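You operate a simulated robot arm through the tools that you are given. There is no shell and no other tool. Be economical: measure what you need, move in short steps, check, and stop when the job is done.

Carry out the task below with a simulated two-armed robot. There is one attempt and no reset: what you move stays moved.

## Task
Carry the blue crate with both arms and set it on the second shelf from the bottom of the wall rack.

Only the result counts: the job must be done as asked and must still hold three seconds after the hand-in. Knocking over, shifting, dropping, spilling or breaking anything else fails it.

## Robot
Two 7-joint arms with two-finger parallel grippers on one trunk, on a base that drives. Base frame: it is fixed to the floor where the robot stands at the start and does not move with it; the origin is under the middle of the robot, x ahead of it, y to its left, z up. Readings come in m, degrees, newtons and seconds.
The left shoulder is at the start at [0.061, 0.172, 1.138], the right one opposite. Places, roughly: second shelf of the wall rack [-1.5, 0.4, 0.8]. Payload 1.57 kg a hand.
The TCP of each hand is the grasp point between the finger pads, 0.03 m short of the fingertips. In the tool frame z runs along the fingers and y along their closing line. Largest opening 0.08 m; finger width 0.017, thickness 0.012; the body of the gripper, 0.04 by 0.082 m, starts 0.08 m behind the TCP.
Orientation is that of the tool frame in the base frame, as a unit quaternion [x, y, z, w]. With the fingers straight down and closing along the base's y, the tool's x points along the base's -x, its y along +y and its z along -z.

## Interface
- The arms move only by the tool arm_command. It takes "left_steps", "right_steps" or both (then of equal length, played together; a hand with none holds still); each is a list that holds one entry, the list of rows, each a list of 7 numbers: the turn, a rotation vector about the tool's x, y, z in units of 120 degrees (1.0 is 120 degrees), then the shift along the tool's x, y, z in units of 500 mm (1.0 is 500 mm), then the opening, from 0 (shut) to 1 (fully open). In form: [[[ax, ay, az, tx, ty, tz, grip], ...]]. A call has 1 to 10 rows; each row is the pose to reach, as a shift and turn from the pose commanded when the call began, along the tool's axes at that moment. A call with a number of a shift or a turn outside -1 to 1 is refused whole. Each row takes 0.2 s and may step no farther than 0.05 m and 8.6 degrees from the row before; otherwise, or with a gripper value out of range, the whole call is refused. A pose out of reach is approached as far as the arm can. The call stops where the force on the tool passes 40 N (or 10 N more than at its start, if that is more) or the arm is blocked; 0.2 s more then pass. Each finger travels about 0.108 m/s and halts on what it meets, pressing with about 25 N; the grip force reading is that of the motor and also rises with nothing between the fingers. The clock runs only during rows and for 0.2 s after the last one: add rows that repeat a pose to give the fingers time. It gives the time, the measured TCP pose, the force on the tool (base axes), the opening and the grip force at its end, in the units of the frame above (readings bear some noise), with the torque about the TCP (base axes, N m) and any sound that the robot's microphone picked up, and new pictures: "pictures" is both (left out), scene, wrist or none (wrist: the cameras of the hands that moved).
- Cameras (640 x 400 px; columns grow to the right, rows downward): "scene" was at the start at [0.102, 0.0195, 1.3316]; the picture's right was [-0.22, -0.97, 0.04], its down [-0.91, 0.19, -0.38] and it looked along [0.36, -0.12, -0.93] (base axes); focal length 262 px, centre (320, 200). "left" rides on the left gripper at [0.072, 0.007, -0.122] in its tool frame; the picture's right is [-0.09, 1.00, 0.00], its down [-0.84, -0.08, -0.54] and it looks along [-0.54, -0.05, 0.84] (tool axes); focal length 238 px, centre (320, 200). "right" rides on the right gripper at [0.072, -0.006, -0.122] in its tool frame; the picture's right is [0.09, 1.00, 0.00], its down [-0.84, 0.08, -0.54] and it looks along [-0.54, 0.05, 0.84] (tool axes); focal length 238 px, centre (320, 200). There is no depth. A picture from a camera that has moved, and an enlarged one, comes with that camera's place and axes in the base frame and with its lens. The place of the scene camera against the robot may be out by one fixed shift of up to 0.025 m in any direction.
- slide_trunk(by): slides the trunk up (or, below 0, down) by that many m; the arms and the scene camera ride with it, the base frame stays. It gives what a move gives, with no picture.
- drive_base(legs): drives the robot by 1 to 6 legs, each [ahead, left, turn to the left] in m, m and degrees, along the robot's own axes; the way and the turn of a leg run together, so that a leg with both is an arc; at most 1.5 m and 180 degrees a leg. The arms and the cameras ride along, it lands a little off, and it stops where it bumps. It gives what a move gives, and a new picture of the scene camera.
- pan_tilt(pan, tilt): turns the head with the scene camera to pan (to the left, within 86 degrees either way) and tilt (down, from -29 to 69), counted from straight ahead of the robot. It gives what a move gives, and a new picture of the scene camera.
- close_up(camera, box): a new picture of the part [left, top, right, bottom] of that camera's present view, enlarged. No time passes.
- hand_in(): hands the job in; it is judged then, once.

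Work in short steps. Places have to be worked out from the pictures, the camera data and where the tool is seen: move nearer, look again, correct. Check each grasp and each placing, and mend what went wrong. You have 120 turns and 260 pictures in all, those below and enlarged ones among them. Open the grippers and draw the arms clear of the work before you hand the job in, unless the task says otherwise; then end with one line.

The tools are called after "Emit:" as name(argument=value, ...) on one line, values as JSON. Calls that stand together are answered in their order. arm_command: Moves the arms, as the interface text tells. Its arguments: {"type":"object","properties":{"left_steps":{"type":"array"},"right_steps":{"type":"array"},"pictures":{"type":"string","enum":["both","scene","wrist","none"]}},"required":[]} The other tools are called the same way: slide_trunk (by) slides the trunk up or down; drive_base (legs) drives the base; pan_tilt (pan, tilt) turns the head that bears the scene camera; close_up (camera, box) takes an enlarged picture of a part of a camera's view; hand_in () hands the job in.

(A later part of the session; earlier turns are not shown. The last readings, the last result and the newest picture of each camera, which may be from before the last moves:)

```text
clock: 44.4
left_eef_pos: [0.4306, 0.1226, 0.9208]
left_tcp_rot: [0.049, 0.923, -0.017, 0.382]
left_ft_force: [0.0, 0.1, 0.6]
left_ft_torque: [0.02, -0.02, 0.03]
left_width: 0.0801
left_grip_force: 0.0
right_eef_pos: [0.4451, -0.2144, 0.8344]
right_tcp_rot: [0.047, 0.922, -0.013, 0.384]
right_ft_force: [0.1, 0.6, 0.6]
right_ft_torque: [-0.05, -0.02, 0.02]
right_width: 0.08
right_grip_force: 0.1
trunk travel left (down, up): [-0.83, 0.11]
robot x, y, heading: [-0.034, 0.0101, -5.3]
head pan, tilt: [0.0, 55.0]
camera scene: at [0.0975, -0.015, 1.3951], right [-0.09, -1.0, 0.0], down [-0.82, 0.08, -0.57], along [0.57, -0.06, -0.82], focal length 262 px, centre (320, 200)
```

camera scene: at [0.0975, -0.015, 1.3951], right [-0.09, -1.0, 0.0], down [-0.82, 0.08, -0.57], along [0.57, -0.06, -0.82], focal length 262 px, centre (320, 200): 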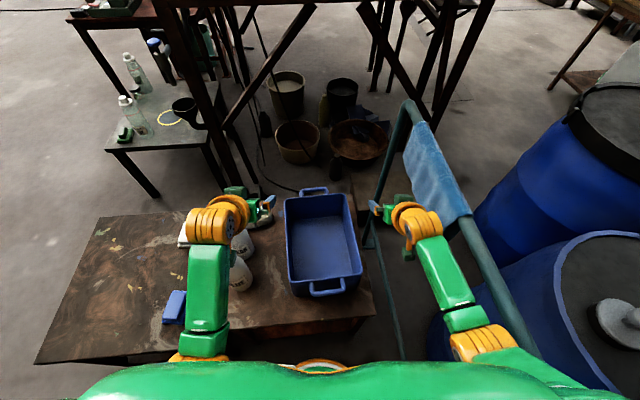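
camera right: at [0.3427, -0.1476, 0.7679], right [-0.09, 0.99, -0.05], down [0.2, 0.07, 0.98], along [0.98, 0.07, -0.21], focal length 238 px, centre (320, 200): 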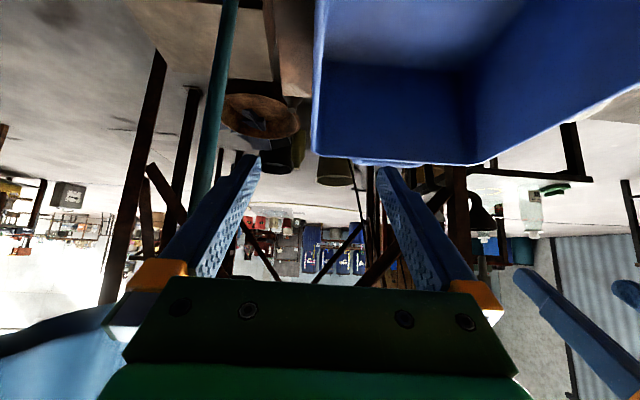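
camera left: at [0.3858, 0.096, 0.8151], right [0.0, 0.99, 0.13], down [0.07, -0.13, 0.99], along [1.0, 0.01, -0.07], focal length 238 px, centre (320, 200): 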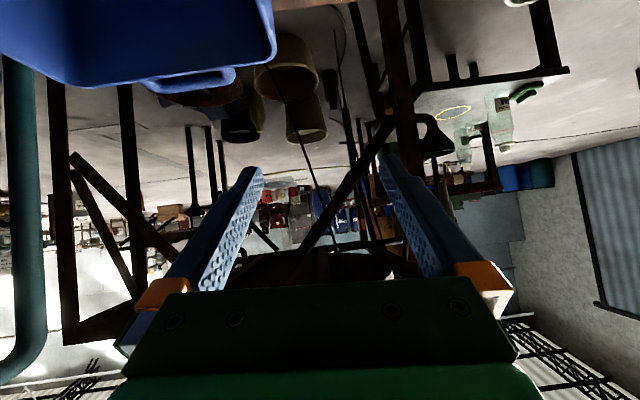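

The robot now faces the crate squarely enough. I'll bring both hands over the wall midpoints at z ≈ 0.835, yawed to match the crate.

Emit:
arm_command(left_steps=[[[-0.0143, 0, -0.0157, 0.0167, -0.034, 0.064, 1], [-0.0287, 0, -0.0313, 0.033, -0.068, 0.128, 1], [-0.043, 0, -0.047, 0.05, -0.102, 0.192, 1]]], right_steps=[[[-0.013, 0, -0.0157, -0.01, 0.049, 0.011, 1], [-0.026, 0.001, -0.0313, -0.021, 0.098, 0.022, 1], [-0.039, 0.002, -0.047, -0.031, 0.148, 0.032, 1]]], pictures="both")

```text
clock: 45.4
left_eef_pos: [0.4782, 0.0935, 0.8282]
left_tcp_rot: [-0.01, 0.922, 0.037, 0.384]
left_ft_force: [0.2, 0.3, -0.6]
left_ft_torque: [-0.03, -0.02, 0.04]
left_width: 0.0798
left_grip_force: 0.0
right_eef_pos: [0.4751, -0.1432, 0.8358]
right_tcp_rot: [-0.014, 0.923, 0.008, 0.384]
right_ft_force: [0.5, 0.5, 0.5]
right_ft_torque: [0.01, -0.03, 0.01]
right_width: 0.0801
right_grip_force: 0.1
trunk travel left (down, up): [-0.83, 0.11]
robot x, y, heading: [-0.0323, 0.014, -5.7]
head pan, tilt: [0.0, 55.0]
stopped in row 3 (left hand): the arm was blocked; the commanded pose is now the measured one
camera scene: at [0.0961, -0.0176, 1.3952], right [-0.09, -1.0, 0.0], down [-0.82, 0.08, -0.57], along [0.57, -0.05, -0.82], focal length 262 px, centre (320, 200)
camera right: at [0.3373, -0.1544, 0.8699], right [-0.1, 0.99, -0.06], down [0.2, 0.08, 0.98], along [0.97, 0.08, -0.21], focal length 238 px, centre (320, 200)
camera left: at [0.3381, 0.0917, 0.8649], right [0.02, 0.99, 0.13], down [0.21, -0.13, 0.97], along [0.98, 0.01, -0.21], focal length 238 px, centre (320, 200)
```

scene: 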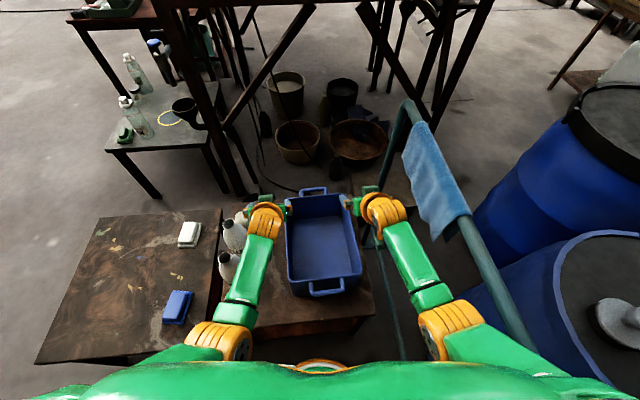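
right: 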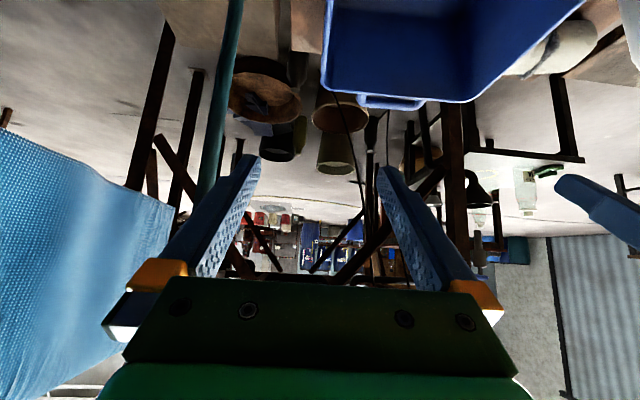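
left: 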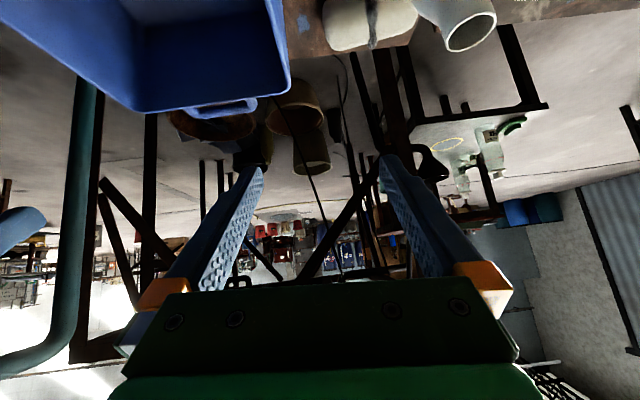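

The left wrist hits a joint limit when it has to yaw outward, so being centred with a straight heading suits it better. The right elbow has about 0.15 m to the rail, so I'll shift the base to y ≈ -0.03 with heading 0.

Emit:
drive_base(legs=[[0.004, -0.044, 5.7]])

```text
clock: 46.3
left_eef_pos: [0.4665, 0.1038, 0.8281]
left_tcp_rot: [-0.056, 0.921, 0.054, 0.382]
left_ft_force: [-0.3, 1.2, -0.9]
left_ft_torque: [-0.04, -0.03, -0.05]
left_width: 0.08
left_grip_force: 0.1
right_eef_pos: [0.4883, -0.1327, 0.836]
right_tcp_rot: [-0.06, 0.921, 0.024, 0.383]
right_ft_force: [0.8, 0.8, -0.1]
right_ft_torque: [-0.03, -0.04, 0.01]
right_width: 0.0801
right_grip_force: 0.1
trunk travel left (down, up): [-0.83, 0.11]
robot x, y, heading: [-0.0265, -0.0344, 0.3]
head pan, tilt: [0.0, 55.0]
camera scene: at [0.0983, -0.0449, 1.3952], right [0.01, -1.0, 0.0], down [-0.82, -0.01, -0.57], along [0.57, 0.0, -0.82], focal length 262 px, centre (320, 200)
```

scene: 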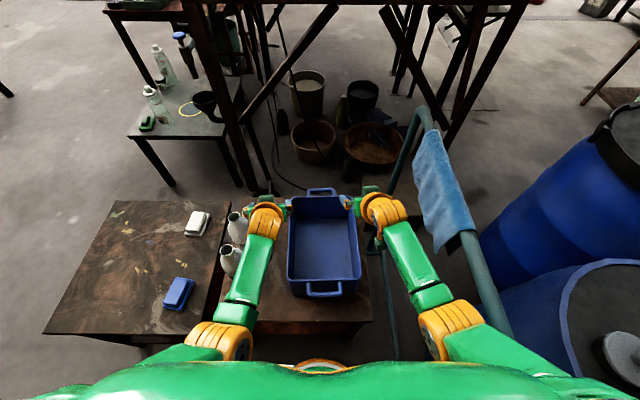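

Emit:
arm_command(left_steps=[[[0.03, 0, 0.011, -0.008, -0.037, -0.004, 1], [0.061, 0, 0.0223, -0.017, -0.074, -0.008, 1]]], right_steps=[[[0.018, 0, 0.018, 0.011, -0.008, -0.009, 1], [0.036, 0.001, 0.0368, 0.022, -0.017, -0.019, 1]]], pictures="none")

```text
clock: 46.9
left_eef_pos: [0.4769, 0.0676, 0.8333]
left_tcp_rot: [-0.01, 0.924, 0.009, 0.383]
left_ft_force: [-0.6, 0.1, -0.3]
left_ft_torque: [-0.03, -0.02, 0.04]
left_width: 0.08
left_grip_force: 0.0
right_eef_pos: [0.4765, -0.1459, 0.8348]
right_tcp_rot: [-0.01, 0.924, 0.005, 0.382]
right_ft_force: [0.1, -0.1, -0.2]
right_ft_torque: [0.02, -0.02, 0.0]
right_width: 0.0801
right_grip_force: 0.0
trunk travel left (down, up): [-0.83, 0.11]
robot x, y, heading: [-0.0308, -0.0312, 0.3]
head pan, tilt: [0.0, 55.0]
```

Both hands reached their poses. I'll lower the trunk until the fingertips sit just above the rim and check.

Emit:
slide_trunk(by=-0.14)

Emit:
arm_command(left_steps=[[[0, 0, 0, 0, 0, 0, 1]]], right_steps=[[[0, 0, 0, 0, 0, 0, 1]]], pictures="both")

Emit:
close_up(camera="scene", box=[190, 180, 430, 330])

```text
clock: 48.6
left_eef_pos: [0.4769, 0.0673, 0.6949]
left_tcp_rot: [-0.01, 0.924, 0.009, 0.383]
left_ft_force: [0.0, -0.7, -0.2]
left_ft_torque: [0.01, 0.01, 0.02]
left_width: 0.0798
left_grip_force: 0.1
right_eef_pos: [0.4764, -0.1461, 0.6944]
right_tcp_rot: [-0.01, 0.924, 0.006, 0.382]
right_ft_force: [0.6, 0.0, 0.2]
right_ft_torque: [0.0, 0.05, 0.02]
right_width: 0.0798
right_grip_force: 0.1
trunk travel left (down, up): [-0.69, 0.25]
robot x, y, heading: [-0.032, -0.0314, 0.3]
head pan, tilt: [0.0, 55.0]
```

```text
clock: 49.0
left_eef_pos: [0.4771, 0.0675, 0.6936]
left_tcp_rot: [-0.009, 0.924, 0.009, 0.383]
left_ft_force: [-0.3, -0.1, -0.4]
left_ft_torque: [-0.02, 0.01, 0.02]
left_width: 0.0799
left_grip_force: 0.0
right_eef_pos: [0.4768, -0.1446, 0.6948]
right_tcp_rot: [-0.01, 0.924, 0.007, 0.383]
right_ft_force: [0.0, 0.1, -0.4]
right_ft_torque: [-0.01, -0.01, -0.02]
right_width: 0.0801
right_grip_force: 0.1
trunk travel left (down, up): [-0.69, 0.25]
robot x, y, heading: [-0.032, -0.0318, 0.3]
head pan, tilt: [0.0, 55.0]
camera scene: at [0.0989, -0.0489, 1.2552], right [0.01, -1.0, 0.0], down [-0.82, 0.0, -0.57], along [0.57, 0.0, -0.82], focal length 262 px, centre (320, 200)
camera right: at [0.3396, -0.1558, 0.729], right [-0.09, 0.99, -0.06], down [0.21, 0.08, 0.97], along [0.97, 0.07, -0.21], focal length 238 px, centre (320, 200)
camera left: at [0.3386, 0.0693, 0.7307], right [0.04, 1.0, 0.07], down [0.21, -0.08, 0.97], along [0.98, -0.02, -0.21], focal length 238 px, centre (320, 200)
```

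scene: 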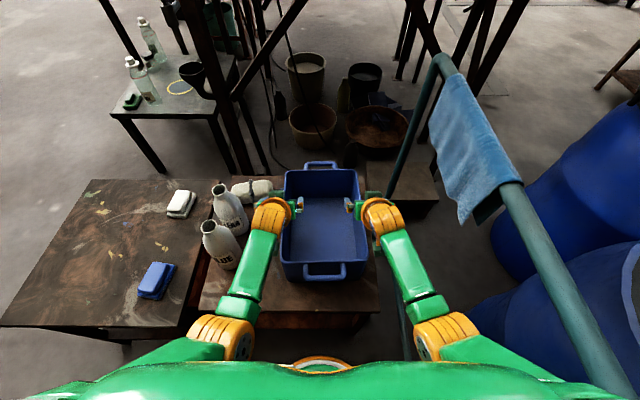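
right: 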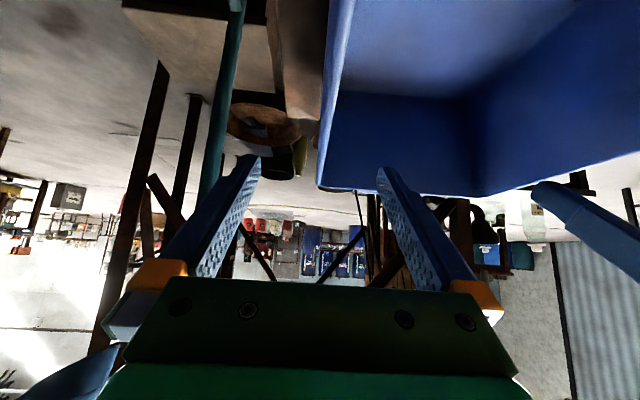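
left: 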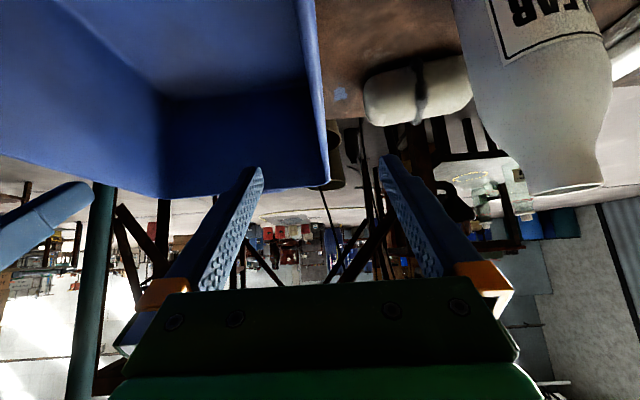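

```text
2.67 times, centred on (310, 255) of scene
camera zoom: at [0.0989, -0.0489, 1.2552], right [0.01, -1.0, 0.0], down [-0.82, 0.0, -0.57], along [0.57, 0.0, -0.82], focal length 698 px, centre (347, 53)
```

zoom: 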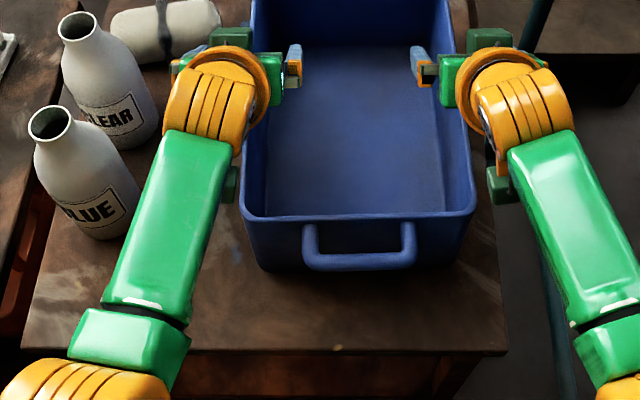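

Both hands straddle the walls and the forearm clears the bottles by about 5 cm. I'll lower 0.07 m so the pads lap the wall.

Emit:
slide_trunk(by=-0.072)

Emit:
close_up(camera="scene", box=[190, 160, 430, 310])

Emit:
close_up(camera="left", box=[160, 100, 480, 300])

Emit:
close_up(camera="right", box=[160, 100, 480, 300])

```text
clock: 50.0
left_eef_pos: [0.4753, 0.0688, 0.6289]
left_tcp_rot: [-0.009, 0.922, 0.012, 0.388]
left_ft_force: [-5.5, -0.4, 9.0]
left_ft_torque: [-0.06, 1.1, 0.04]
left_width: 0.0803
left_grip_force: 0.1
right_eef_pos: [0.4756, -0.1448, 0.6287]
right_tcp_rot: [-0.01, 0.923, 0.006, 0.385]
right_ft_force: [-0.8, -0.6, 2.5]
right_ft_torque: [0.01, 0.31, 0.07]
right_width: 0.08
right_grip_force: 0.1
trunk travel left (down, up): [-0.621, 0.319]
robot x, y, heading: [-0.0317, -0.0315, 0.1]
head pan, tilt: [0.0, 55.0]
stopped: the force on the tool passed its limit at 43 N (the readings are from after the stop); the commanded pose is now the measured one
```

```text
2.67 times, centred on (310, 235) of scene
camera zoom: at [0.0953, -0.0494, 1.1867], right [0.01, -1.0, 0.0], down [-0.82, 0.0, -0.58], along [0.58, 0.0, -0.82], focal length 698 px, centre (347, 107)
```

zoom: 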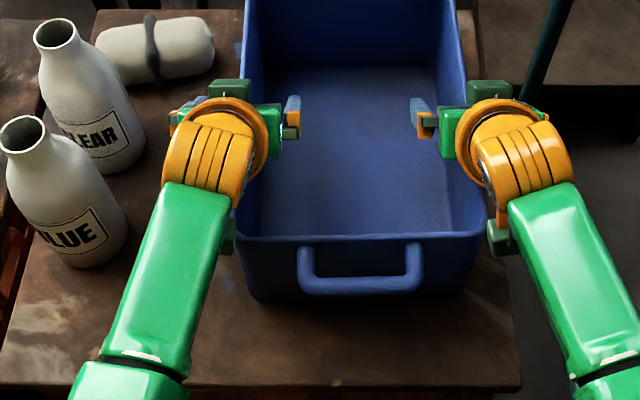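

```text
2.00 times, centred on (320, 200) of left
camera zoom: at [0.3378, 0.0703, 0.6642], right [0.04, 1.0, 0.08], down [0.2, -0.09, 0.98], along [0.98, -0.02, -0.2], focal length 477 px, centre (320, 200)
```

zoom: 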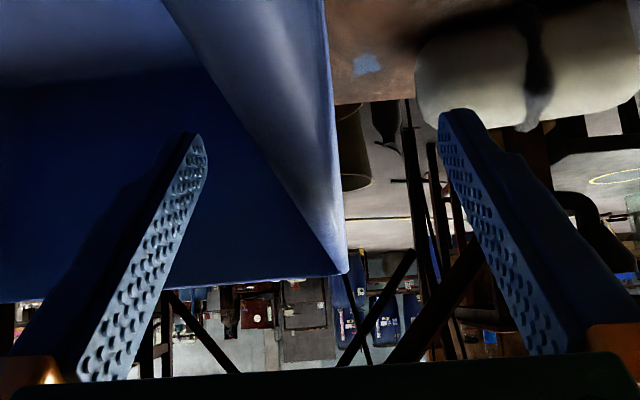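

```text
2.00 times, centred on (320, 200) of right
camera zoom: at [0.3386, -0.1559, 0.6622], right [-0.09, 0.99, -0.06], down [0.2, 0.08, 0.98], along [0.98, 0.07, -0.21], focal length 477 px, centre (320, 200)
```

zoom: 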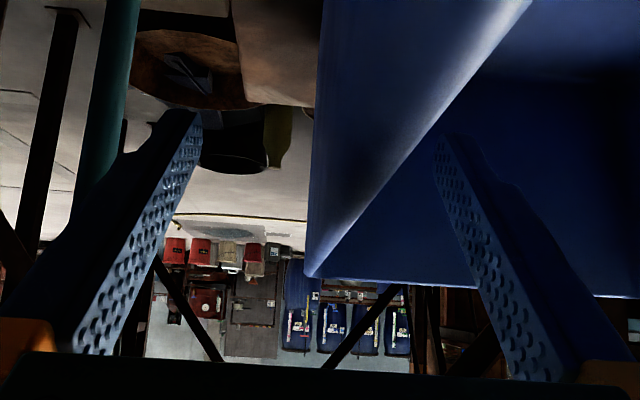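

The low-slung wrist cameras touched the rim at this 45° pitch. I'll lift, move the base 3 cm closer, and make the tools steeper at about 25° from vertical.

Emit:
slide_trunk(by=0.07)

Emit:
drive_base(legs=[[0.03, 0, 0]])

Emit:
arm_command(left_steps=[[[0, 0.0555, 0, 0.014, 0, -0.014, 1], [0, 0.111, 0, 0.028, 0, -0.028, 1], [0, 0.1667, 0, 0.0424, 0, -0.0424, 1]]], right_steps=[[[0, 0.0555, 0, 0.014, 0, -0.014, 1], [0, 0.111, 0, 0.028, 0, -0.028, 1], [0, 0.1667, 0, 0.0424, 0, -0.0424, 1]]], pictures="both")

```text
clock: 51.0
left_eef_pos: [0.4781, 0.0694, 0.6959]
left_tcp_rot: [-0.01, 0.923, 0.011, 0.386]
left_ft_force: [-0.4, -0.6, 1.3]
left_ft_torque: [0.02, -0.03, 0.0]
left_width: 0.08
left_grip_force: 0.1
right_eef_pos: [0.4769, -0.1452, 0.6968]
right_tcp_rot: [-0.01, 0.923, 0.006, 0.384]
right_ft_force: [-0.2, -0.9, -1.2]
right_ft_torque: [-0.03, 0.0, 0.01]
right_width: 0.0802
right_grip_force: 0.1
trunk travel left (down, up): [-0.691, 0.249]
robot x, y, heading: [-0.0335, -0.0324, 0.3]
head pan, tilt: [0.0, 55.0]
```

```text
clock: 51.9
left_eef_pos: [0.506, 0.0682, 0.6981]
left_tcp_rot: [-0.009, 0.923, 0.01, 0.385]
left_ft_force: [-0.5, -0.1, 0.5]
left_ft_torque: [-0.01, 0.02, -0.01]
left_width: 0.0804
left_grip_force: 0.1
right_eef_pos: [0.5056, -0.1449, 0.6987]
right_tcp_rot: [-0.01, 0.923, 0.006, 0.385]
right_ft_force: [0.0, -0.4, -0.3]
right_ft_torque: [0.0, 0.02, -0.03]
right_width: 0.0798
right_grip_force: 0.0
trunk travel left (down, up): [-0.691, 0.249]
robot x, y, heading: [-0.0032, -0.0304, 0.3]
head pan, tilt: [0.0, 55.0]
camera scene: at [0.126, -0.0487, 1.2568], right [0.01, -1.0, 0.0], down [-0.82, 0.0, -0.57], along [0.57, 0.0, -0.82], focal length 262 px, centre (320, 200)
```

scene: 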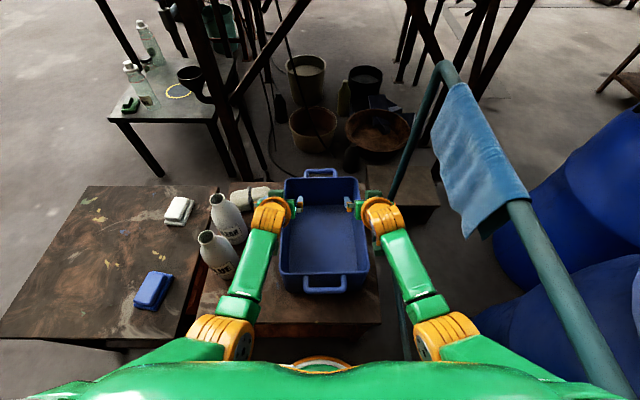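

```text
clock: 52.7
left_eef_pos: [0.4788, 0.0666, 0.6968]
left_tcp_rot: [-0.011, 0.976, 0.009, 0.219]
left_ft_force: [0.0, 0.0, -0.7]
left_ft_torque: [-0.01, 0.01, 0.0]
left_width: 0.0801
left_grip_force: 0.1
right_eef_pos: [0.4767, -0.1454, 0.6963]
right_tcp_rot: [-0.011, 0.976, 0.004, 0.216]
right_ft_force: [0.1, 0.7, -0.1]
right_ft_torque: [-0.01, 0.04, -0.01]
right_width: 0.0798
right_grip_force: 0.1
trunk travel left (down, up): [-0.691, 0.249]
robot x, y, heading: [-0.0024, -0.0342, 0.1]
head pan, tilt: [0.0, 55.0]
camera scene: at [0.1288, -0.0486, 1.2565], right [0.01, -1.0, 0.0], down [-0.82, 0.0, -0.57], along [0.57, 0.0, -0.82], focal length 262 px, centre (320, 200)
camera right: at [0.3603, -0.1561, 0.7758], right [-0.11, 0.99, -0.04], down [0.53, 0.09, 0.85], along [0.84, 0.07, -0.53], focal length 238 px, centre (320, 200)
camera left: at [0.3597, 0.0691, 0.7773], right [0.06, 1.0, 0.05], down [0.53, -0.07, 0.85], along [0.85, -0.02, -0.53], focal length 238 px, centre (320, 200)
```

scene: 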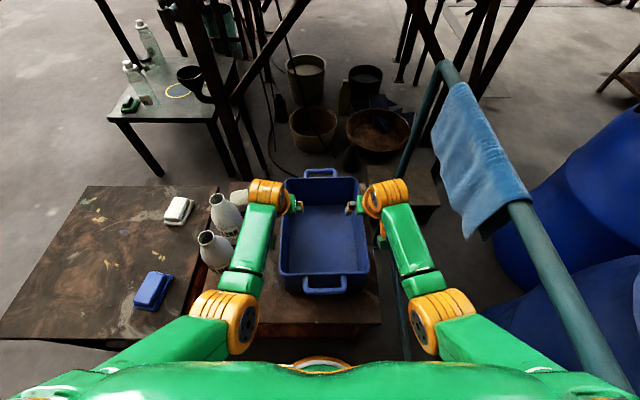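
right: 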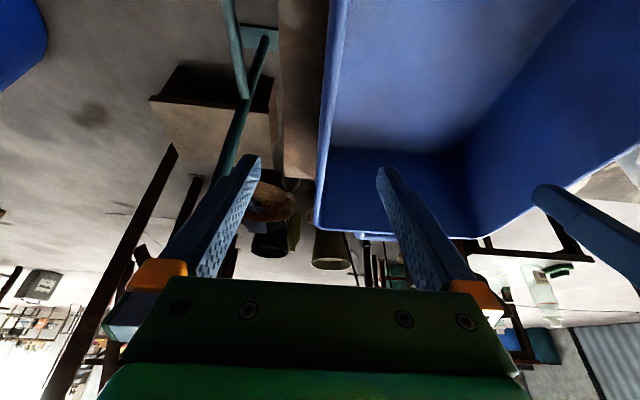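
left: 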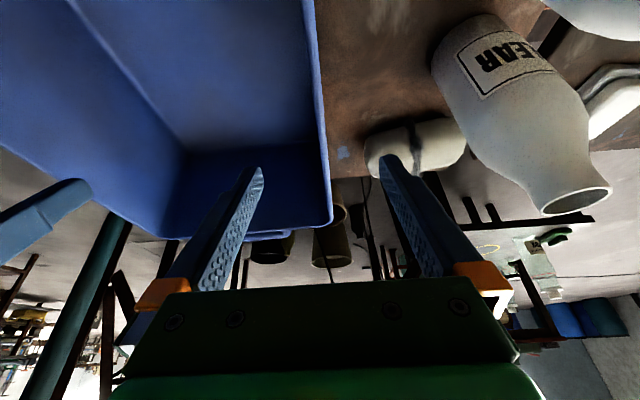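

Both hands are steeper now and still straddle the walls, with bottle clearance fine. I'll lower again.

Emit:
slide_trunk(by=-0.075)

Emit:
close_up(camera="scene", box=[190, 140, 430, 290])

```text
clock: 53.8
left_eef_pos: [0.4783, 0.0675, 0.6214]
left_tcp_rot: [-0.011, 0.976, 0.009, 0.219]
left_ft_force: [1.2, 0.4, 0.2]
left_ft_torque: [-0.01, -0.03, 0.01]
left_width: 0.0801
left_grip_force: 0.0
right_eef_pos: [0.4759, -0.1457, 0.6218]
right_tcp_rot: [-0.011, 0.976, 0.004, 0.218]
right_ft_force: [-0.6, 1.3, 0.4]
right_ft_torque: [-0.03, 0.01, -0.02]
right_width: 0.0799
right_grip_force: 0.1
trunk travel left (down, up): [-0.616, 0.324]
robot x, y, heading: [0.0008, -0.0322, 0.3]
head pan, tilt: [0.0, 55.0]
```

```text
2.67 times, centred on (310, 215) of scene
camera zoom: at [0.1281, -0.0487, 1.1815], right [0.01, -1.0, 0.0], down [-0.82, 0.0, -0.57], along [0.57, 0.0, -0.82], focal length 698 px, centre (347, 160)
```

zoom: 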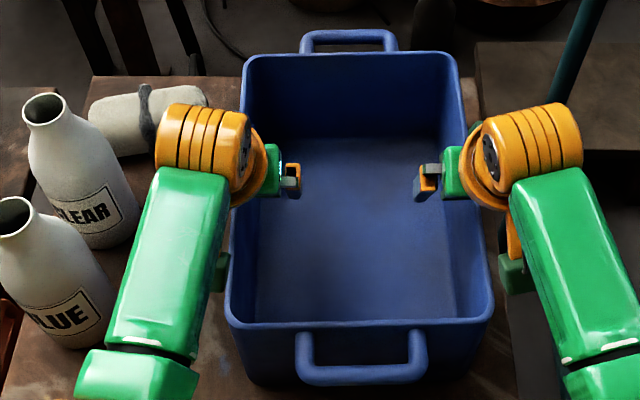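

No contact. I'll go down another centimetre and close both grippers together.

Emit:
slide_trunk(by=-0.01)

Emit:
arm_command(left_steps=[[[0, 0, 0, 0, 0, 0, 0.4], [0, 0, 0, 0, 0, 0, 0], [0, 0, 0, 0, 0, 0, 0], [0, 0, 0, 0, 0, 0, 0], [0, 0, 0, 0, 0, 0, 0]]], right_steps=[[[0, 0, 0, 0, 0, 0, 0.4], [0, 0, 0, 0, 0, 0, 0], [0, 0, 0, 0, 0, 0, 0], [0, 0, 0, 0, 0, 0, 0], [0, 0, 0, 0, 0, 0, 0]]], pictures="both")

```text
clock: 54.4
left_eef_pos: [0.4768, 0.0679, 0.6117]
left_tcp_rot: [-0.01, 0.976, 0.009, 0.219]
left_ft_force: [0.7, 0.1, 0.9]
left_ft_torque: [-0.02, 0.01, -0.01]
left_width: 0.0799
left_grip_force: 0.0
right_eef_pos: [0.4766, -0.1463, 0.611]
right_tcp_rot: [-0.01, 0.976, 0.004, 0.218]
right_ft_force: [-0.3, 0.0, 0.5]
right_ft_torque: [-0.01, 0.01, -0.01]
right_width: 0.0802
right_grip_force: 0.0
trunk travel left (down, up): [-0.606, 0.334]
robot x, y, heading: [-0.0013, -0.031, 0.1]
head pan, tilt: [0.0, 55.0]
```

```text
clock: 55.6
left_eef_pos: [0.4792, 0.0676, 0.6122]
left_tcp_rot: [-0.011, 0.976, 0.009, 0.219]
left_ft_force: [0.3, 9.3, 0.8]
left_ft_torque: [-1.75, 0.06, -0.41]
left_width: 0.0064
left_grip_force: 24.9
right_eef_pos: [0.4766, -0.1458, 0.6124]
right_tcp_rot: [-0.011, 0.976, 0.004, 0.217]
right_ft_force: [-0.4, -9.1, 0.2]
right_ft_torque: [0.9, -0.01, 0.91]
right_width: 0.0059
right_grip_force: 24.8
trunk travel left (down, up): [-0.606, 0.334]
robot x, y, heading: [-0.0034, -0.0339, 0.3]
head pan, tilt: [0.0, 55.0]
camera scene: at [0.1283, -0.0483, 1.1716], right [0.01, -1.0, 0.0], down [-0.82, -0.01, -0.57], along [0.57, 0.0, -0.82], focal length 262 px, centre (320, 200)
camera right: at [0.3601, -0.1561, 0.6908], right [-0.11, 0.99, -0.04], down [0.53, 0.09, 0.85], along [0.84, 0.07, -0.53], focal length 238 px, centre (320, 200)
camera left: at [0.3597, 0.0697, 0.6922], right [0.06, 1.0, 0.05], down [0.53, -0.07, 0.85], along [0.85, -0.02, -0.53], focal length 238 px, centre (320, 200)
```

scene: 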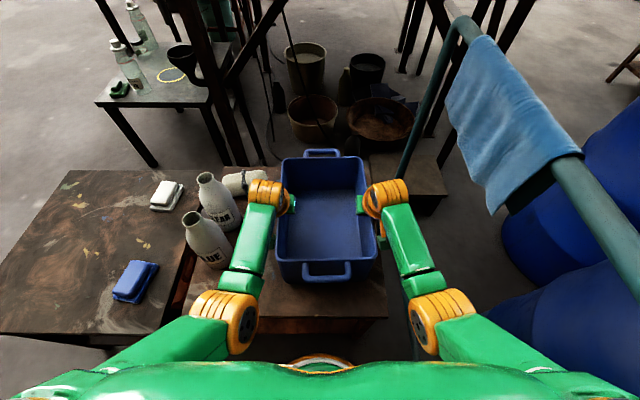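
right: 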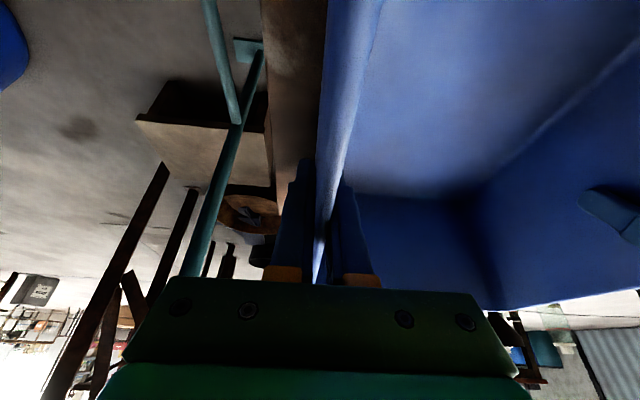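
left: 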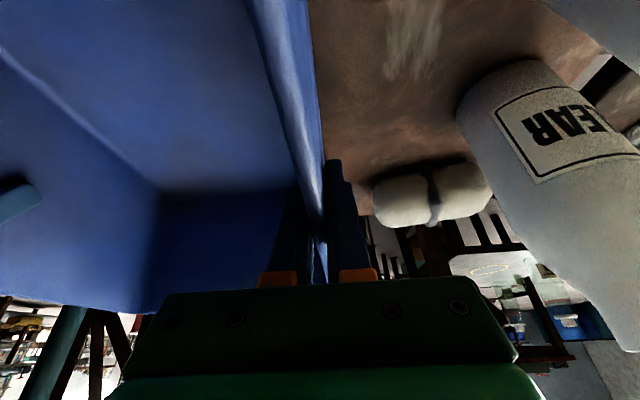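

Both walls are gripped at about 6 mm thickness with 25 N. I'll lift a little with the trunk and check.

Emit:
slide_trunk(by=0.06)

Emit:
close_up(camera="scene", box=[160, 120, 480, 320])

```text
clock: 56.6
left_eef_pos: [0.4794, 0.0679, 0.6709]
left_tcp_rot: [-0.011, 0.976, 0.009, 0.218]
left_ft_force: [2.7, 12.3, -1.3]
left_ft_torque: [-1.74, 0.28, -0.46]
left_width: 0.0062
left_grip_force: 25.3
right_eef_pos: [0.4777, -0.1474, 0.6695]
right_tcp_rot: [-0.011, 0.976, 0.004, 0.217]
right_ft_force: [-1.8, -11.9, -6.3]
right_ft_torque: [1.07, -0.28, 0.96]
right_width: 0.0059
right_grip_force: 24.6
trunk travel left (down, up): [-0.666, 0.274]
robot x, y, heading: [-0.0009, -0.0285, 0.2]
head pan, tilt: [0.0, 55.0]
```

```text
2.00 times, centred on (320, 220) of scene
camera zoom: at [0.1302, -0.0487, 1.2313], right [0.01, -1.0, 0.0], down [-0.82, 0.0, -0.57], along [0.57, 0.0, -0.82], focal length 523 px, centre (320, 160)
```

zoom: 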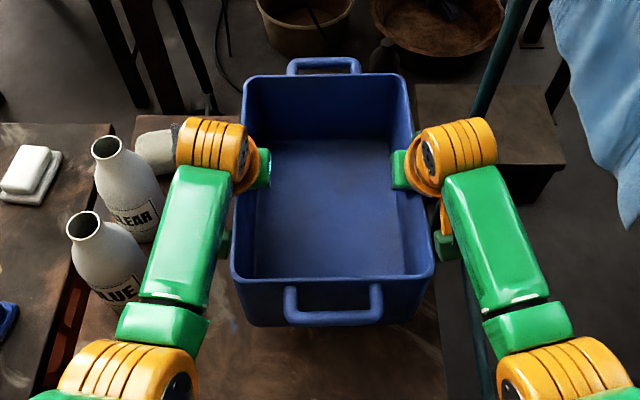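

The crate is held level and is light, under 1 kg. I'll raise it well above the bottles before driving.

Emit:
slide_trunk(by=0.26)

Emit:
drive_base(legs=[[-0.1, 0, 0]])

```text
clock: 59.2
left_eef_pos: [0.4794, 0.0684, 0.9299]
left_tcp_rot: [-0.01, 0.976, 0.008, 0.217]
left_ft_force: [2.4, 20.1, -0.5]
left_ft_torque: [-1.74, -0.29, -0.4]
left_width: 0.0062
left_grip_force: 24.9
right_eef_pos: [0.4776, -0.1453, 0.9318]
right_tcp_rot: [-0.011, 0.976, 0.004, 0.217]
right_ft_force: [-1.9, -20.0, -6.7]
right_ft_torque: [1.0, 0.31, 0.98]
right_width: 0.0059
right_grip_force: 25.2
trunk travel left (down, up): [-0.926, 0.014]
robot x, y, heading: [-0.002, -0.032, 0.3]
head pan, tilt: [0.0, 55.0]
```

```text
clock: 60.4
left_eef_pos: [0.383, 0.0677, 0.9282]
left_tcp_rot: [-0.012, 0.976, 0.009, 0.217]
left_ft_force: [2.4, 21.6, 0.7]
left_ft_torque: [-1.79, 0.05, -0.42]
left_width: 0.0063
left_grip_force: 25.0
right_eef_pos: [0.383, -0.1466, 0.9282]
right_tcp_rot: [-0.012, 0.977, 0.004, 0.214]
right_ft_force: [-2.3, -21.1, -7.5]
right_ft_torque: [1.04, 0.01, 0.93]
right_width: 0.0058
right_grip_force: 24.8
trunk travel left (down, up): [-0.926, 0.014]
robot x, y, heading: [-0.0993, -0.0346, 0.5]
head pan, tilt: [0.0, 55.0]
camera scene: at [0.0374, -0.0492, 1.4907], right [0.01, -1.0, 0.0], down [-0.82, -0.01, -0.57], along [0.57, 0.0, -0.82], focal length 262 px, centre (320, 200)
```

scene: 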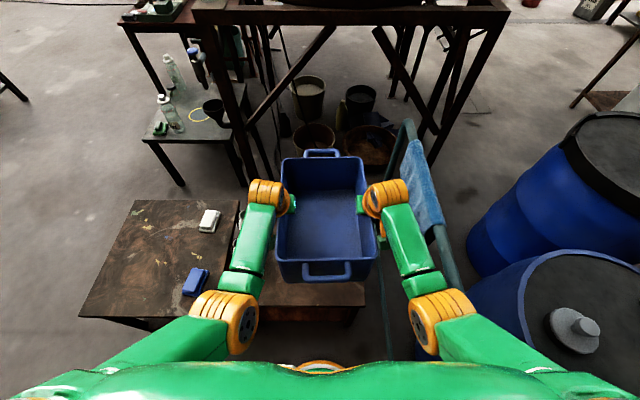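

Hands are squeezing the crate inward at about 20 N, so I'll relax them outward by 2–3 mm. Then I'll back out to the open spot used before.

Emit:
arm_command(left_steps=[[[0, 0, 0, 0, 0.005, 0, 0]]], right_steps=[[[0, 0, 0, 0, -0.005, 0, 0]]], pictures="none")

Emit:
drive_base(legs=[[-0.17, 0.09, 0]])

```text
clock: 60.8
left_eef_pos: [0.3777, 0.0664, 0.9315]
left_tcp_rot: [-0.01, 0.976, 0.005, 0.219]
left_ft_force: [-0.2, -25.9, 4.4]
left_ft_torque: [0.01, 0.29, 0.47]
left_width: 0.006
left_grip_force: 25.6
right_eef_pos: [0.377, -0.1468, 0.9313]
right_tcp_rot: [-0.013, 0.976, 0.007, 0.217]
right_ft_force: [0.1, 26.3, -12.1]
right_ft_torque: [-1.69, -0.27, -0.47]
right_width: 0.0062
right_grip_force: 24.6
trunk travel left (down, up): [-0.926, 0.014]
robot x, y, heading: [-0.1026, -0.0347, 0.3]
head pan, tilt: [0.0, 55.0]
```

```text
clock: 61.8
left_eef_pos: [0.3454, 0.0845, 0.9283]
left_tcp_rot: [-0.011, 0.976, 0.006, 0.216]
left_ft_force: [3.4, -3.0, -2.0]
left_ft_torque: [0.6, 0.69, 0.78]
left_width: 0.0062
left_grip_force: 24.5
right_eef_pos: [0.3439, -0.1303, 0.9255]
right_tcp_rot: [-0.012, 0.977, 0.007, 0.212]
right_ft_force: [-1.6, 3.2, -5.2]
right_ft_torque: [-1.08, -0.67, -0.21]
right_width: 0.0061
right_grip_force: 25.7
trunk travel left (down, up): [-0.926, 0.014]
robot x, y, heading: [-0.1372, -0.0159, 0.5]
head pan, tilt: [0.0, 55.0]
stopped in leg 1: the force on the tool passed its limit at 41 N (the readings are from after the stop); the commanded pose is now the measured one
camera scene: at [0.0019, -0.034, 1.4905], right [0.01, -1.0, 0.0], down [-0.82, 0.0, -0.57], along [0.57, 0.01, -0.82], focal length 262 px, centre (320, 200)
```

scene: 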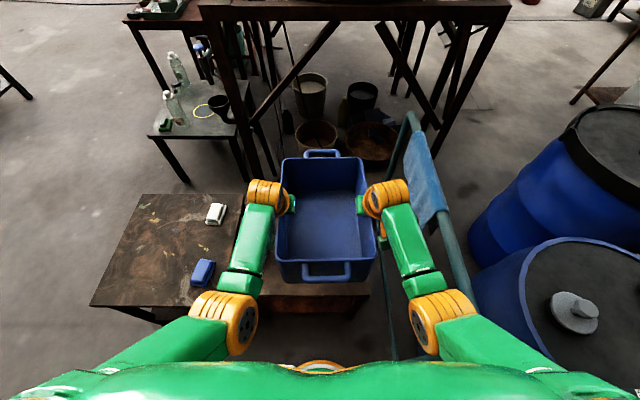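

The stop was from internal tension, which has now relaxed to about 3 N, and the crate is still held. Continuing.

Emit:
drive_base(legs=[[-0.07, 0.03, 0], [-0.07, 0.04, 0]])

```text
clock: 63.5
left_eef_pos: [0.2082, 0.1539, 0.9268]
left_tcp_rot: [-0.011, 0.976, 0.007, 0.216]
left_ft_force: [2.8, -3.8, -0.2]
left_ft_torque: [0.65, 0.0, 0.76]
left_width: 0.0058
left_grip_force: 24.8
right_eef_pos: [0.2077, -0.0598, 0.9275]
right_tcp_rot: [-0.012, 0.977, 0.009, 0.212]
right_ft_force: [-0.6, 3.9, -6.6]
right_ft_torque: [-1.22, 0.04, -0.34]
right_width: 0.0059
right_grip_force: 25.6
trunk travel left (down, up): [-0.926, 0.014]
robot x, y, heading: [-0.2766, 0.058, 0.5]
head pan, tilt: [0.0, 55.0]
camera scene: at [-0.1362, 0.0353, 1.4903], right [0.01, -1.0, 0.0], down [-0.82, 0.0, -0.57], along [0.57, 0.01, -0.82], focal length 262 px, centre (320, 200)
```

scene: 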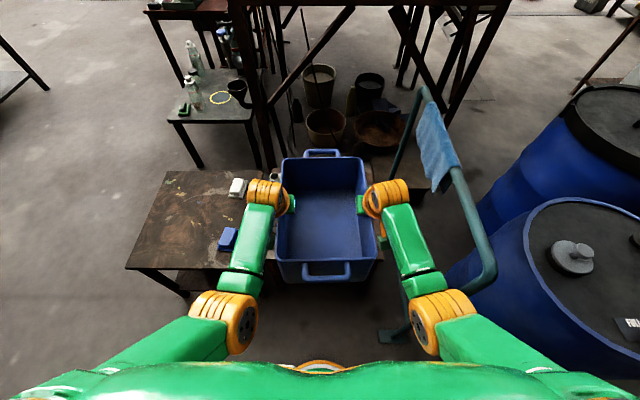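

Clear. I'll turn left in place by about 90° in two legs.

Emit:
drive_base(legs=[[0, 0, 45], [0, 0, 44.5]])

```text
clock: 68.0
left_eef_pos: [-0.3762, 0.5383, 0.9309]
left_tcp_rot: [0.696, -0.684, -0.159, -0.153]
left_ft_force: [2.0, 2.3, -0.6]
left_ft_torque: [0.14, 0.67, 0.75]
left_width: 0.0061
left_grip_force: 24.6
right_eef_pos: [-0.1619, 0.5356, 0.9312]
right_tcp_rot: [0.698, -0.683, -0.157, -0.149]
right_ft_force: [-3.1, -1.5, -6.0]
right_ft_torque: [-0.1, -1.25, -0.32]
right_width: 0.006
right_grip_force: 24.9
trunk travel left (down, up): [-0.926, 0.014]
robot x, y, heading: [-0.282, 0.0575, 90.1]
head pan, tilt: [0.0, 55.0]
camera scene: at [-0.2706, 0.1642, 1.4913], right [1.0, 0.0, 0.0], down [0.0, -0.82, -0.57], along [0.0, 0.57, -0.82], focal length 262 px, centre (320, 200)
```

scene: 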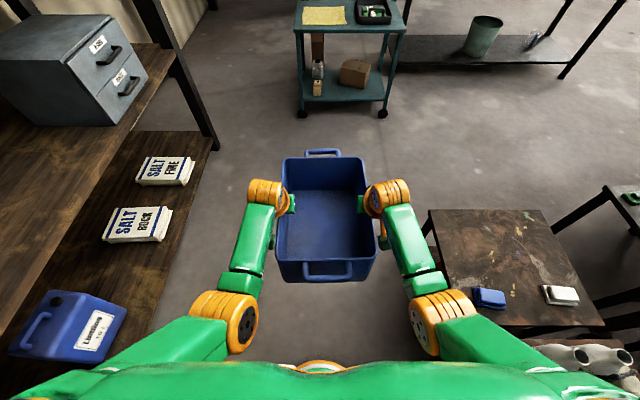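

Clear path ahead to the cart. I'll drive along the rack to the slot next to the cabinet and look at the rack.

Emit:
drive_base(legs=[[0.4, 0, 0], [0.38, 0, 0]])

Emit:
pan_tilt(pan=80, tilt=30)

```text
clock: 72.4
left_eef_pos: [-0.3892, 1.3069, 0.9324]
left_tcp_rot: [0.7, -0.679, -0.16, -0.152]
left_ft_force: [2.7, 2.0, -1.4]
left_ft_torque: [0.12, 0.72, 0.81]
left_width: 0.006
left_grip_force: 25.1
right_eef_pos: [-0.1757, 1.3067, 0.9322]
right_tcp_rot: [0.703, -0.678, -0.157, -0.147]
right_ft_force: [-3.2, -2.5, -5.8]
right_ft_torque: [-0.15, -1.17, -0.32]
right_width: 0.0062
right_grip_force: 25.1
trunk travel left (down, up): [-0.926, 0.014]
robot x, y, heading: [-0.2848, 0.826, 91.0]
head pan, tilt: [0.0, 55.0]
camera scene: at [-0.2798, 0.9322, 1.4916], right [1.0, 0.02, 0.0], down [0.01, -0.82, -0.57], along [-0.01, 0.57, -0.82], focal length 262 px, centre (320, 200)
```

scene: 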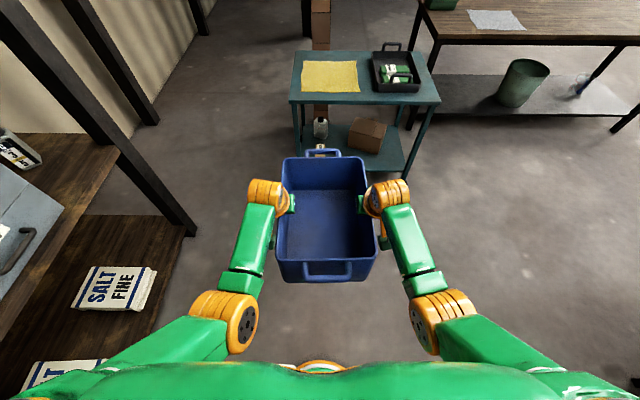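

```text
clock: 74.0
left_eef_pos: [-0.3898, 1.3078, 0.9312]
left_tcp_rot: [0.7, -0.68, -0.159, -0.151]
left_ft_force: [2.9, 2.9, -2.6]
left_ft_torque: [-0.21, 0.83, 0.81]
left_width: 0.0058
left_grip_force: 25.1
right_eef_pos: [-0.1758, 1.3084, 0.9303]
right_tcp_rot: [0.702, -0.678, -0.157, -0.148]
right_ft_force: [-3.6, -3.3, -4.8]
right_ft_torque: [0.19, -1.1, -0.31]
right_width: 0.0059
right_grip_force: 24.7
trunk travel left (down, up): [-0.926, 0.014]
robot x, y, heading: [-0.2894, 0.8279, 91.0]
head pan, tilt: [80.0, 30.0]
camera scene: at [-0.368, 0.8776, 1.5274], right [0.16, 0.99, 0.0], down [0.49, -0.08, -0.87], along [-0.85, 0.14, -0.5], focal length 262 px, centre (320, 200)
```

scene: 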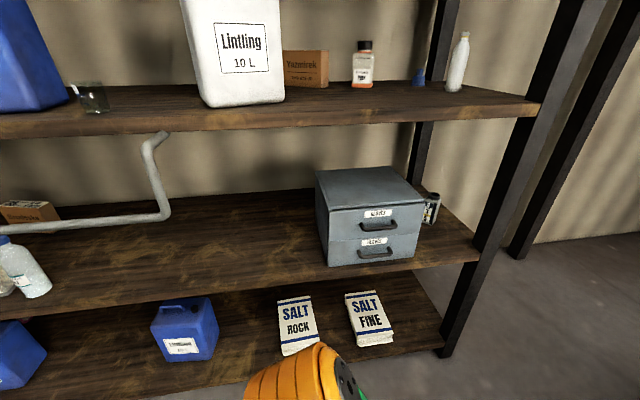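

Triangulated: shelf top z ≈ 0.79, cabinet left side y ≈ 1.033, and the bail's right leg y ≈ 0.60 (it projects to x ≈ -0.97 at z ≥ 1.17). The slot centre for the crate is y ≈ 0.825. The trunk is nearly at its top, so I'll lift the crate 0.06 m with both arms together.

Emit:
arm_command(left_steps=[[[0, 0, 0, -0.0127, 0, -0.0272, 0], [0, 0, 0, -0.0254, 0, -0.0544, 0], [0, 0, 0, -0.038, 0, -0.0816, 0], [0, 0, 0, -0.0507, 0, -0.1088, 0]]], right_steps=[[[0, 0, 0, -0.0127, 0, -0.0272, 0], [0, 0, 0, -0.0254, 0, -0.0544, 0], [0, 0, 0, -0.038, 0, -0.0816, 0], [0, 0, 0, -0.0507, 0, -0.1088, 0]]], pictures="none")

Emit:
close_up(camera="scene", box=[80, 100, 480, 350])

```text
clock: 75.0
left_eef_pos: [-0.3883, 1.3076, 0.9907]
left_tcp_rot: [0.7, -0.68, -0.159, -0.151]
left_ft_force: [3.4, 2.0, -4.1]
left_ft_torque: [-0.21, 0.94, 0.87]
left_width: 0.0063
left_grip_force: 24.5
right_eef_pos: [-0.174, 1.309, 0.9907]
right_tcp_rot: [0.703, -0.678, -0.158, -0.147]
right_ft_force: [-3.2, -3.7, -2.6]
right_ft_torque: [0.23, -0.76, -0.17]
right_width: 0.0056
right_grip_force: 24.6
trunk travel left (down, up): [-0.926, 0.014]
robot x, y, heading: [-0.2858, 0.8283, 90.9]
head pan, tilt: [80.0, 30.0]
```

```text
1.60 times, centred on (280, 225) of scene
camera zoom: at [-0.3679, 0.877, 1.5275], right [0.16, 0.99, 0.0], down [0.49, -0.08, -0.87], along [-0.86, 0.14, -0.5], focal length 419 px, centre (384, 160)
```

zoom: 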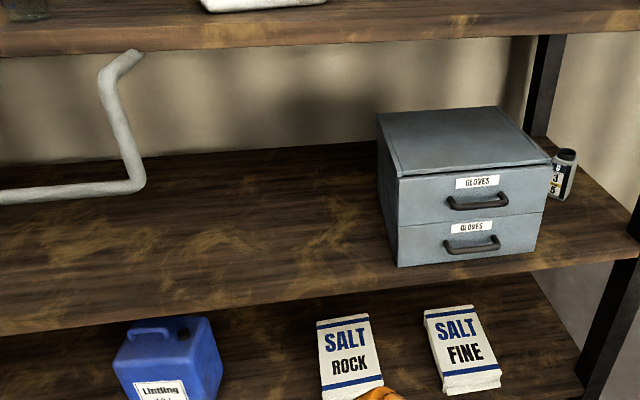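

Lift fine. I'll shift away from the rack a little, then turn to face it, watching the view.

Emit:
pan_tilt(pan=0, tilt=45)

Emit:
drive_base(legs=[[-0.02, -0.1, 0], [0, 0, 45], [0, 0, 44]])

```text
clock: 76.5
left_eef_pos: [-0.3898, 1.308, 0.9922]
left_tcp_rot: [0.7, -0.679, -0.159, -0.151]
left_ft_force: [2.2, 1.8, -1.6]
left_ft_torque: [-0.41, 0.75, 0.73]
left_width: 0.006
left_grip_force: 24.5
right_eef_pos: [-0.1739, 1.3077, 0.9912]
right_tcp_rot: [0.702, -0.678, -0.157, -0.148]
right_ft_force: [-2.5, -1.9, -4.4]
right_ft_torque: [0.4, -1.12, -0.4]
right_width: 0.0058
right_grip_force: 24.9
trunk travel left (down, up): [-0.926, 0.014]
robot x, y, heading: [-0.2836, 0.8304, 90.9]
head pan, tilt: [0.0, 45.0]
camera scene: at [-0.2801, 0.9443, 1.5047], right [1.0, 0.02, 0.0], down [0.01, -0.71, -0.71], along [-0.01, 0.71, -0.71], focal length 262 px, centre (320, 200)
```

scene: 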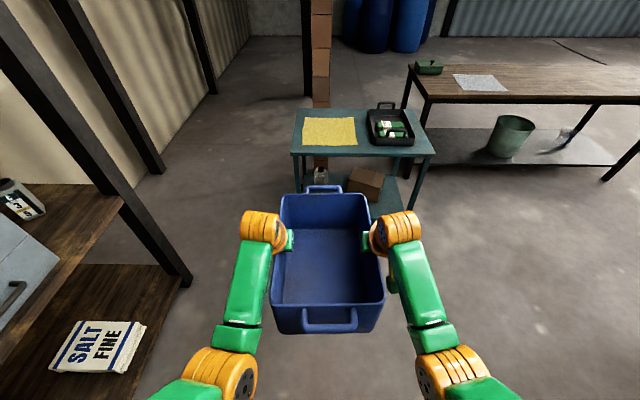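

```text
clock: 81.7
left_eef_pos: [-0.6679, 0.7204, 0.991]
left_tcp_rot: [0.976, 0.003, -0.219, 0.004]
left_ft_force: [-1.9, 0.7, -1.5]
left_ft_torque: [-0.7, 0.0, 0.78]
left_width: 0.0059
left_grip_force: 25.1
right_eef_pos: [-0.662, 0.9342, 0.9907]
right_tcp_rot: [0.976, 0.004, -0.216, 0.004]
right_ft_force: [0.8, -1.1, -5.3]
right_ft_torque: [1.11, -0.04, -0.41]
right_width: 0.0062
right_grip_force: 24.8
trunk travel left (down, up): [-0.926, 0.014]
robot x, y, heading: [-0.1828, 0.8104, 179.7]
head pan, tilt: [0.0, 45.0]
camera scene: at [-0.312, 0.7944, 1.5047], right [0.01, 1.0, 0.0], down [0.71, -0.01, -0.71], along [-0.71, 0.01, -0.71], focal length 262 px, centre (320, 200)
```

scene: 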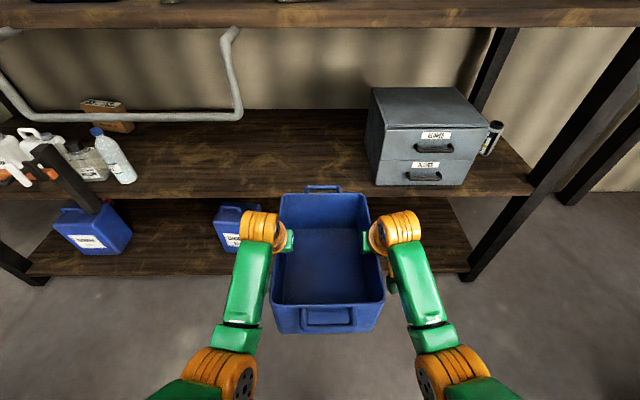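

The robot now faces the rack with the crate lined up at y 0.827, between the bail and the cabinet. I'll approach in stages.

Emit:
drive_base(legs=[[0.2, -0.01, 0]])

Emit:
close_up(camera="left", box=[0, 0, 640, 400])

Emit:
close_up(camera="right", box=[0, 0, 640, 400])

```text
clock: 83.3
left_eef_pos: [-0.8636, 0.7337, 0.9927]
left_tcp_rot: [0.975, 0.0, -0.222, 0.002]
left_ft_force: [-1.6, 4.1, -3.2]
left_ft_torque: [-0.86, -0.14, 0.79]
left_width: 0.0056
left_grip_force: 24.8
right_eef_pos: [-0.8566, 0.9473, 0.9916]
right_tcp_rot: [0.976, 0.003, -0.218, 0.004]
right_ft_force: [3.1, -3.0, -4.0]
right_ft_torque: [1.05, 0.15, -0.41]
right_width: 0.0059
right_grip_force: 24.9
trunk travel left (down, up): [-0.926, 0.014]
robot x, y, heading: [-0.3842, 0.8234, 179.5]
head pan, tilt: [0.0, 45.0]
camera scene: at [-0.5053, 0.8064, 1.5052], right [0.01, 1.0, 0.0], down [0.71, -0.01, -0.71], along [-0.71, 0.01, -0.71], focal length 262 px, centre (320, 200)
```

scene: 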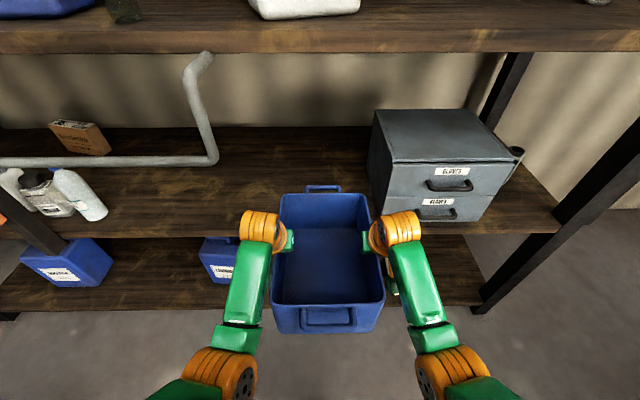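

```text
1.00 times, centred on (320, 200) of left (not enlarged: the box is as wide or as high as the picture)
camera zoom: at [-0.7472, 0.7262, 1.0735], right [-0.08, -1.0, 0.04], down [-0.52, 0.08, 0.85], along [-0.85, 0.05, -0.53], focal length 238 px, centre (320, 200)
```

zoom: 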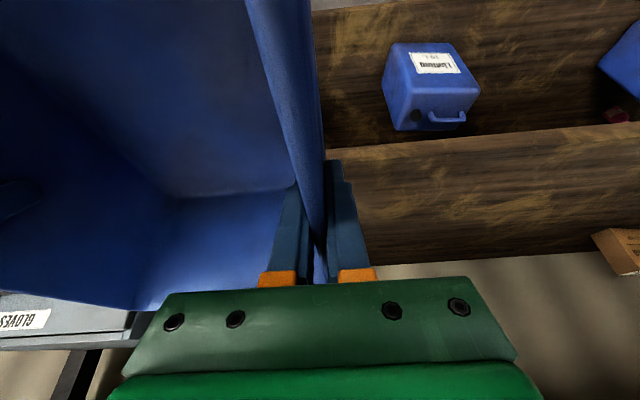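

```text
1.00 times, centred on (320, 200) of right (not enlarged: the box is as wide or as high as the picture)
camera zoom: at [-0.7405, 0.9548, 1.0718], right [0.09, -1.0, -0.03], down [-0.53, -0.08, 0.85], along [-0.84, -0.06, -0.53], focal length 238 px, centre (320, 200)
```

zoom: 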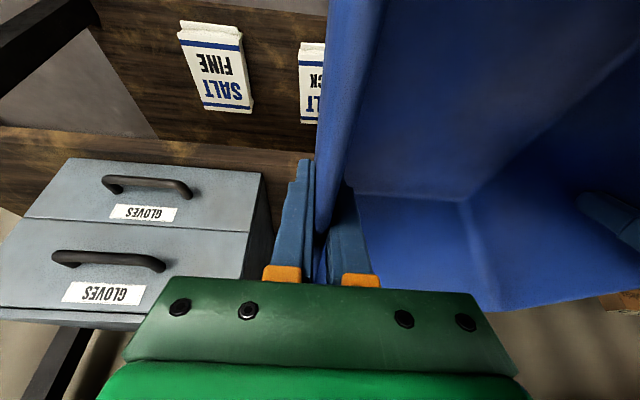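

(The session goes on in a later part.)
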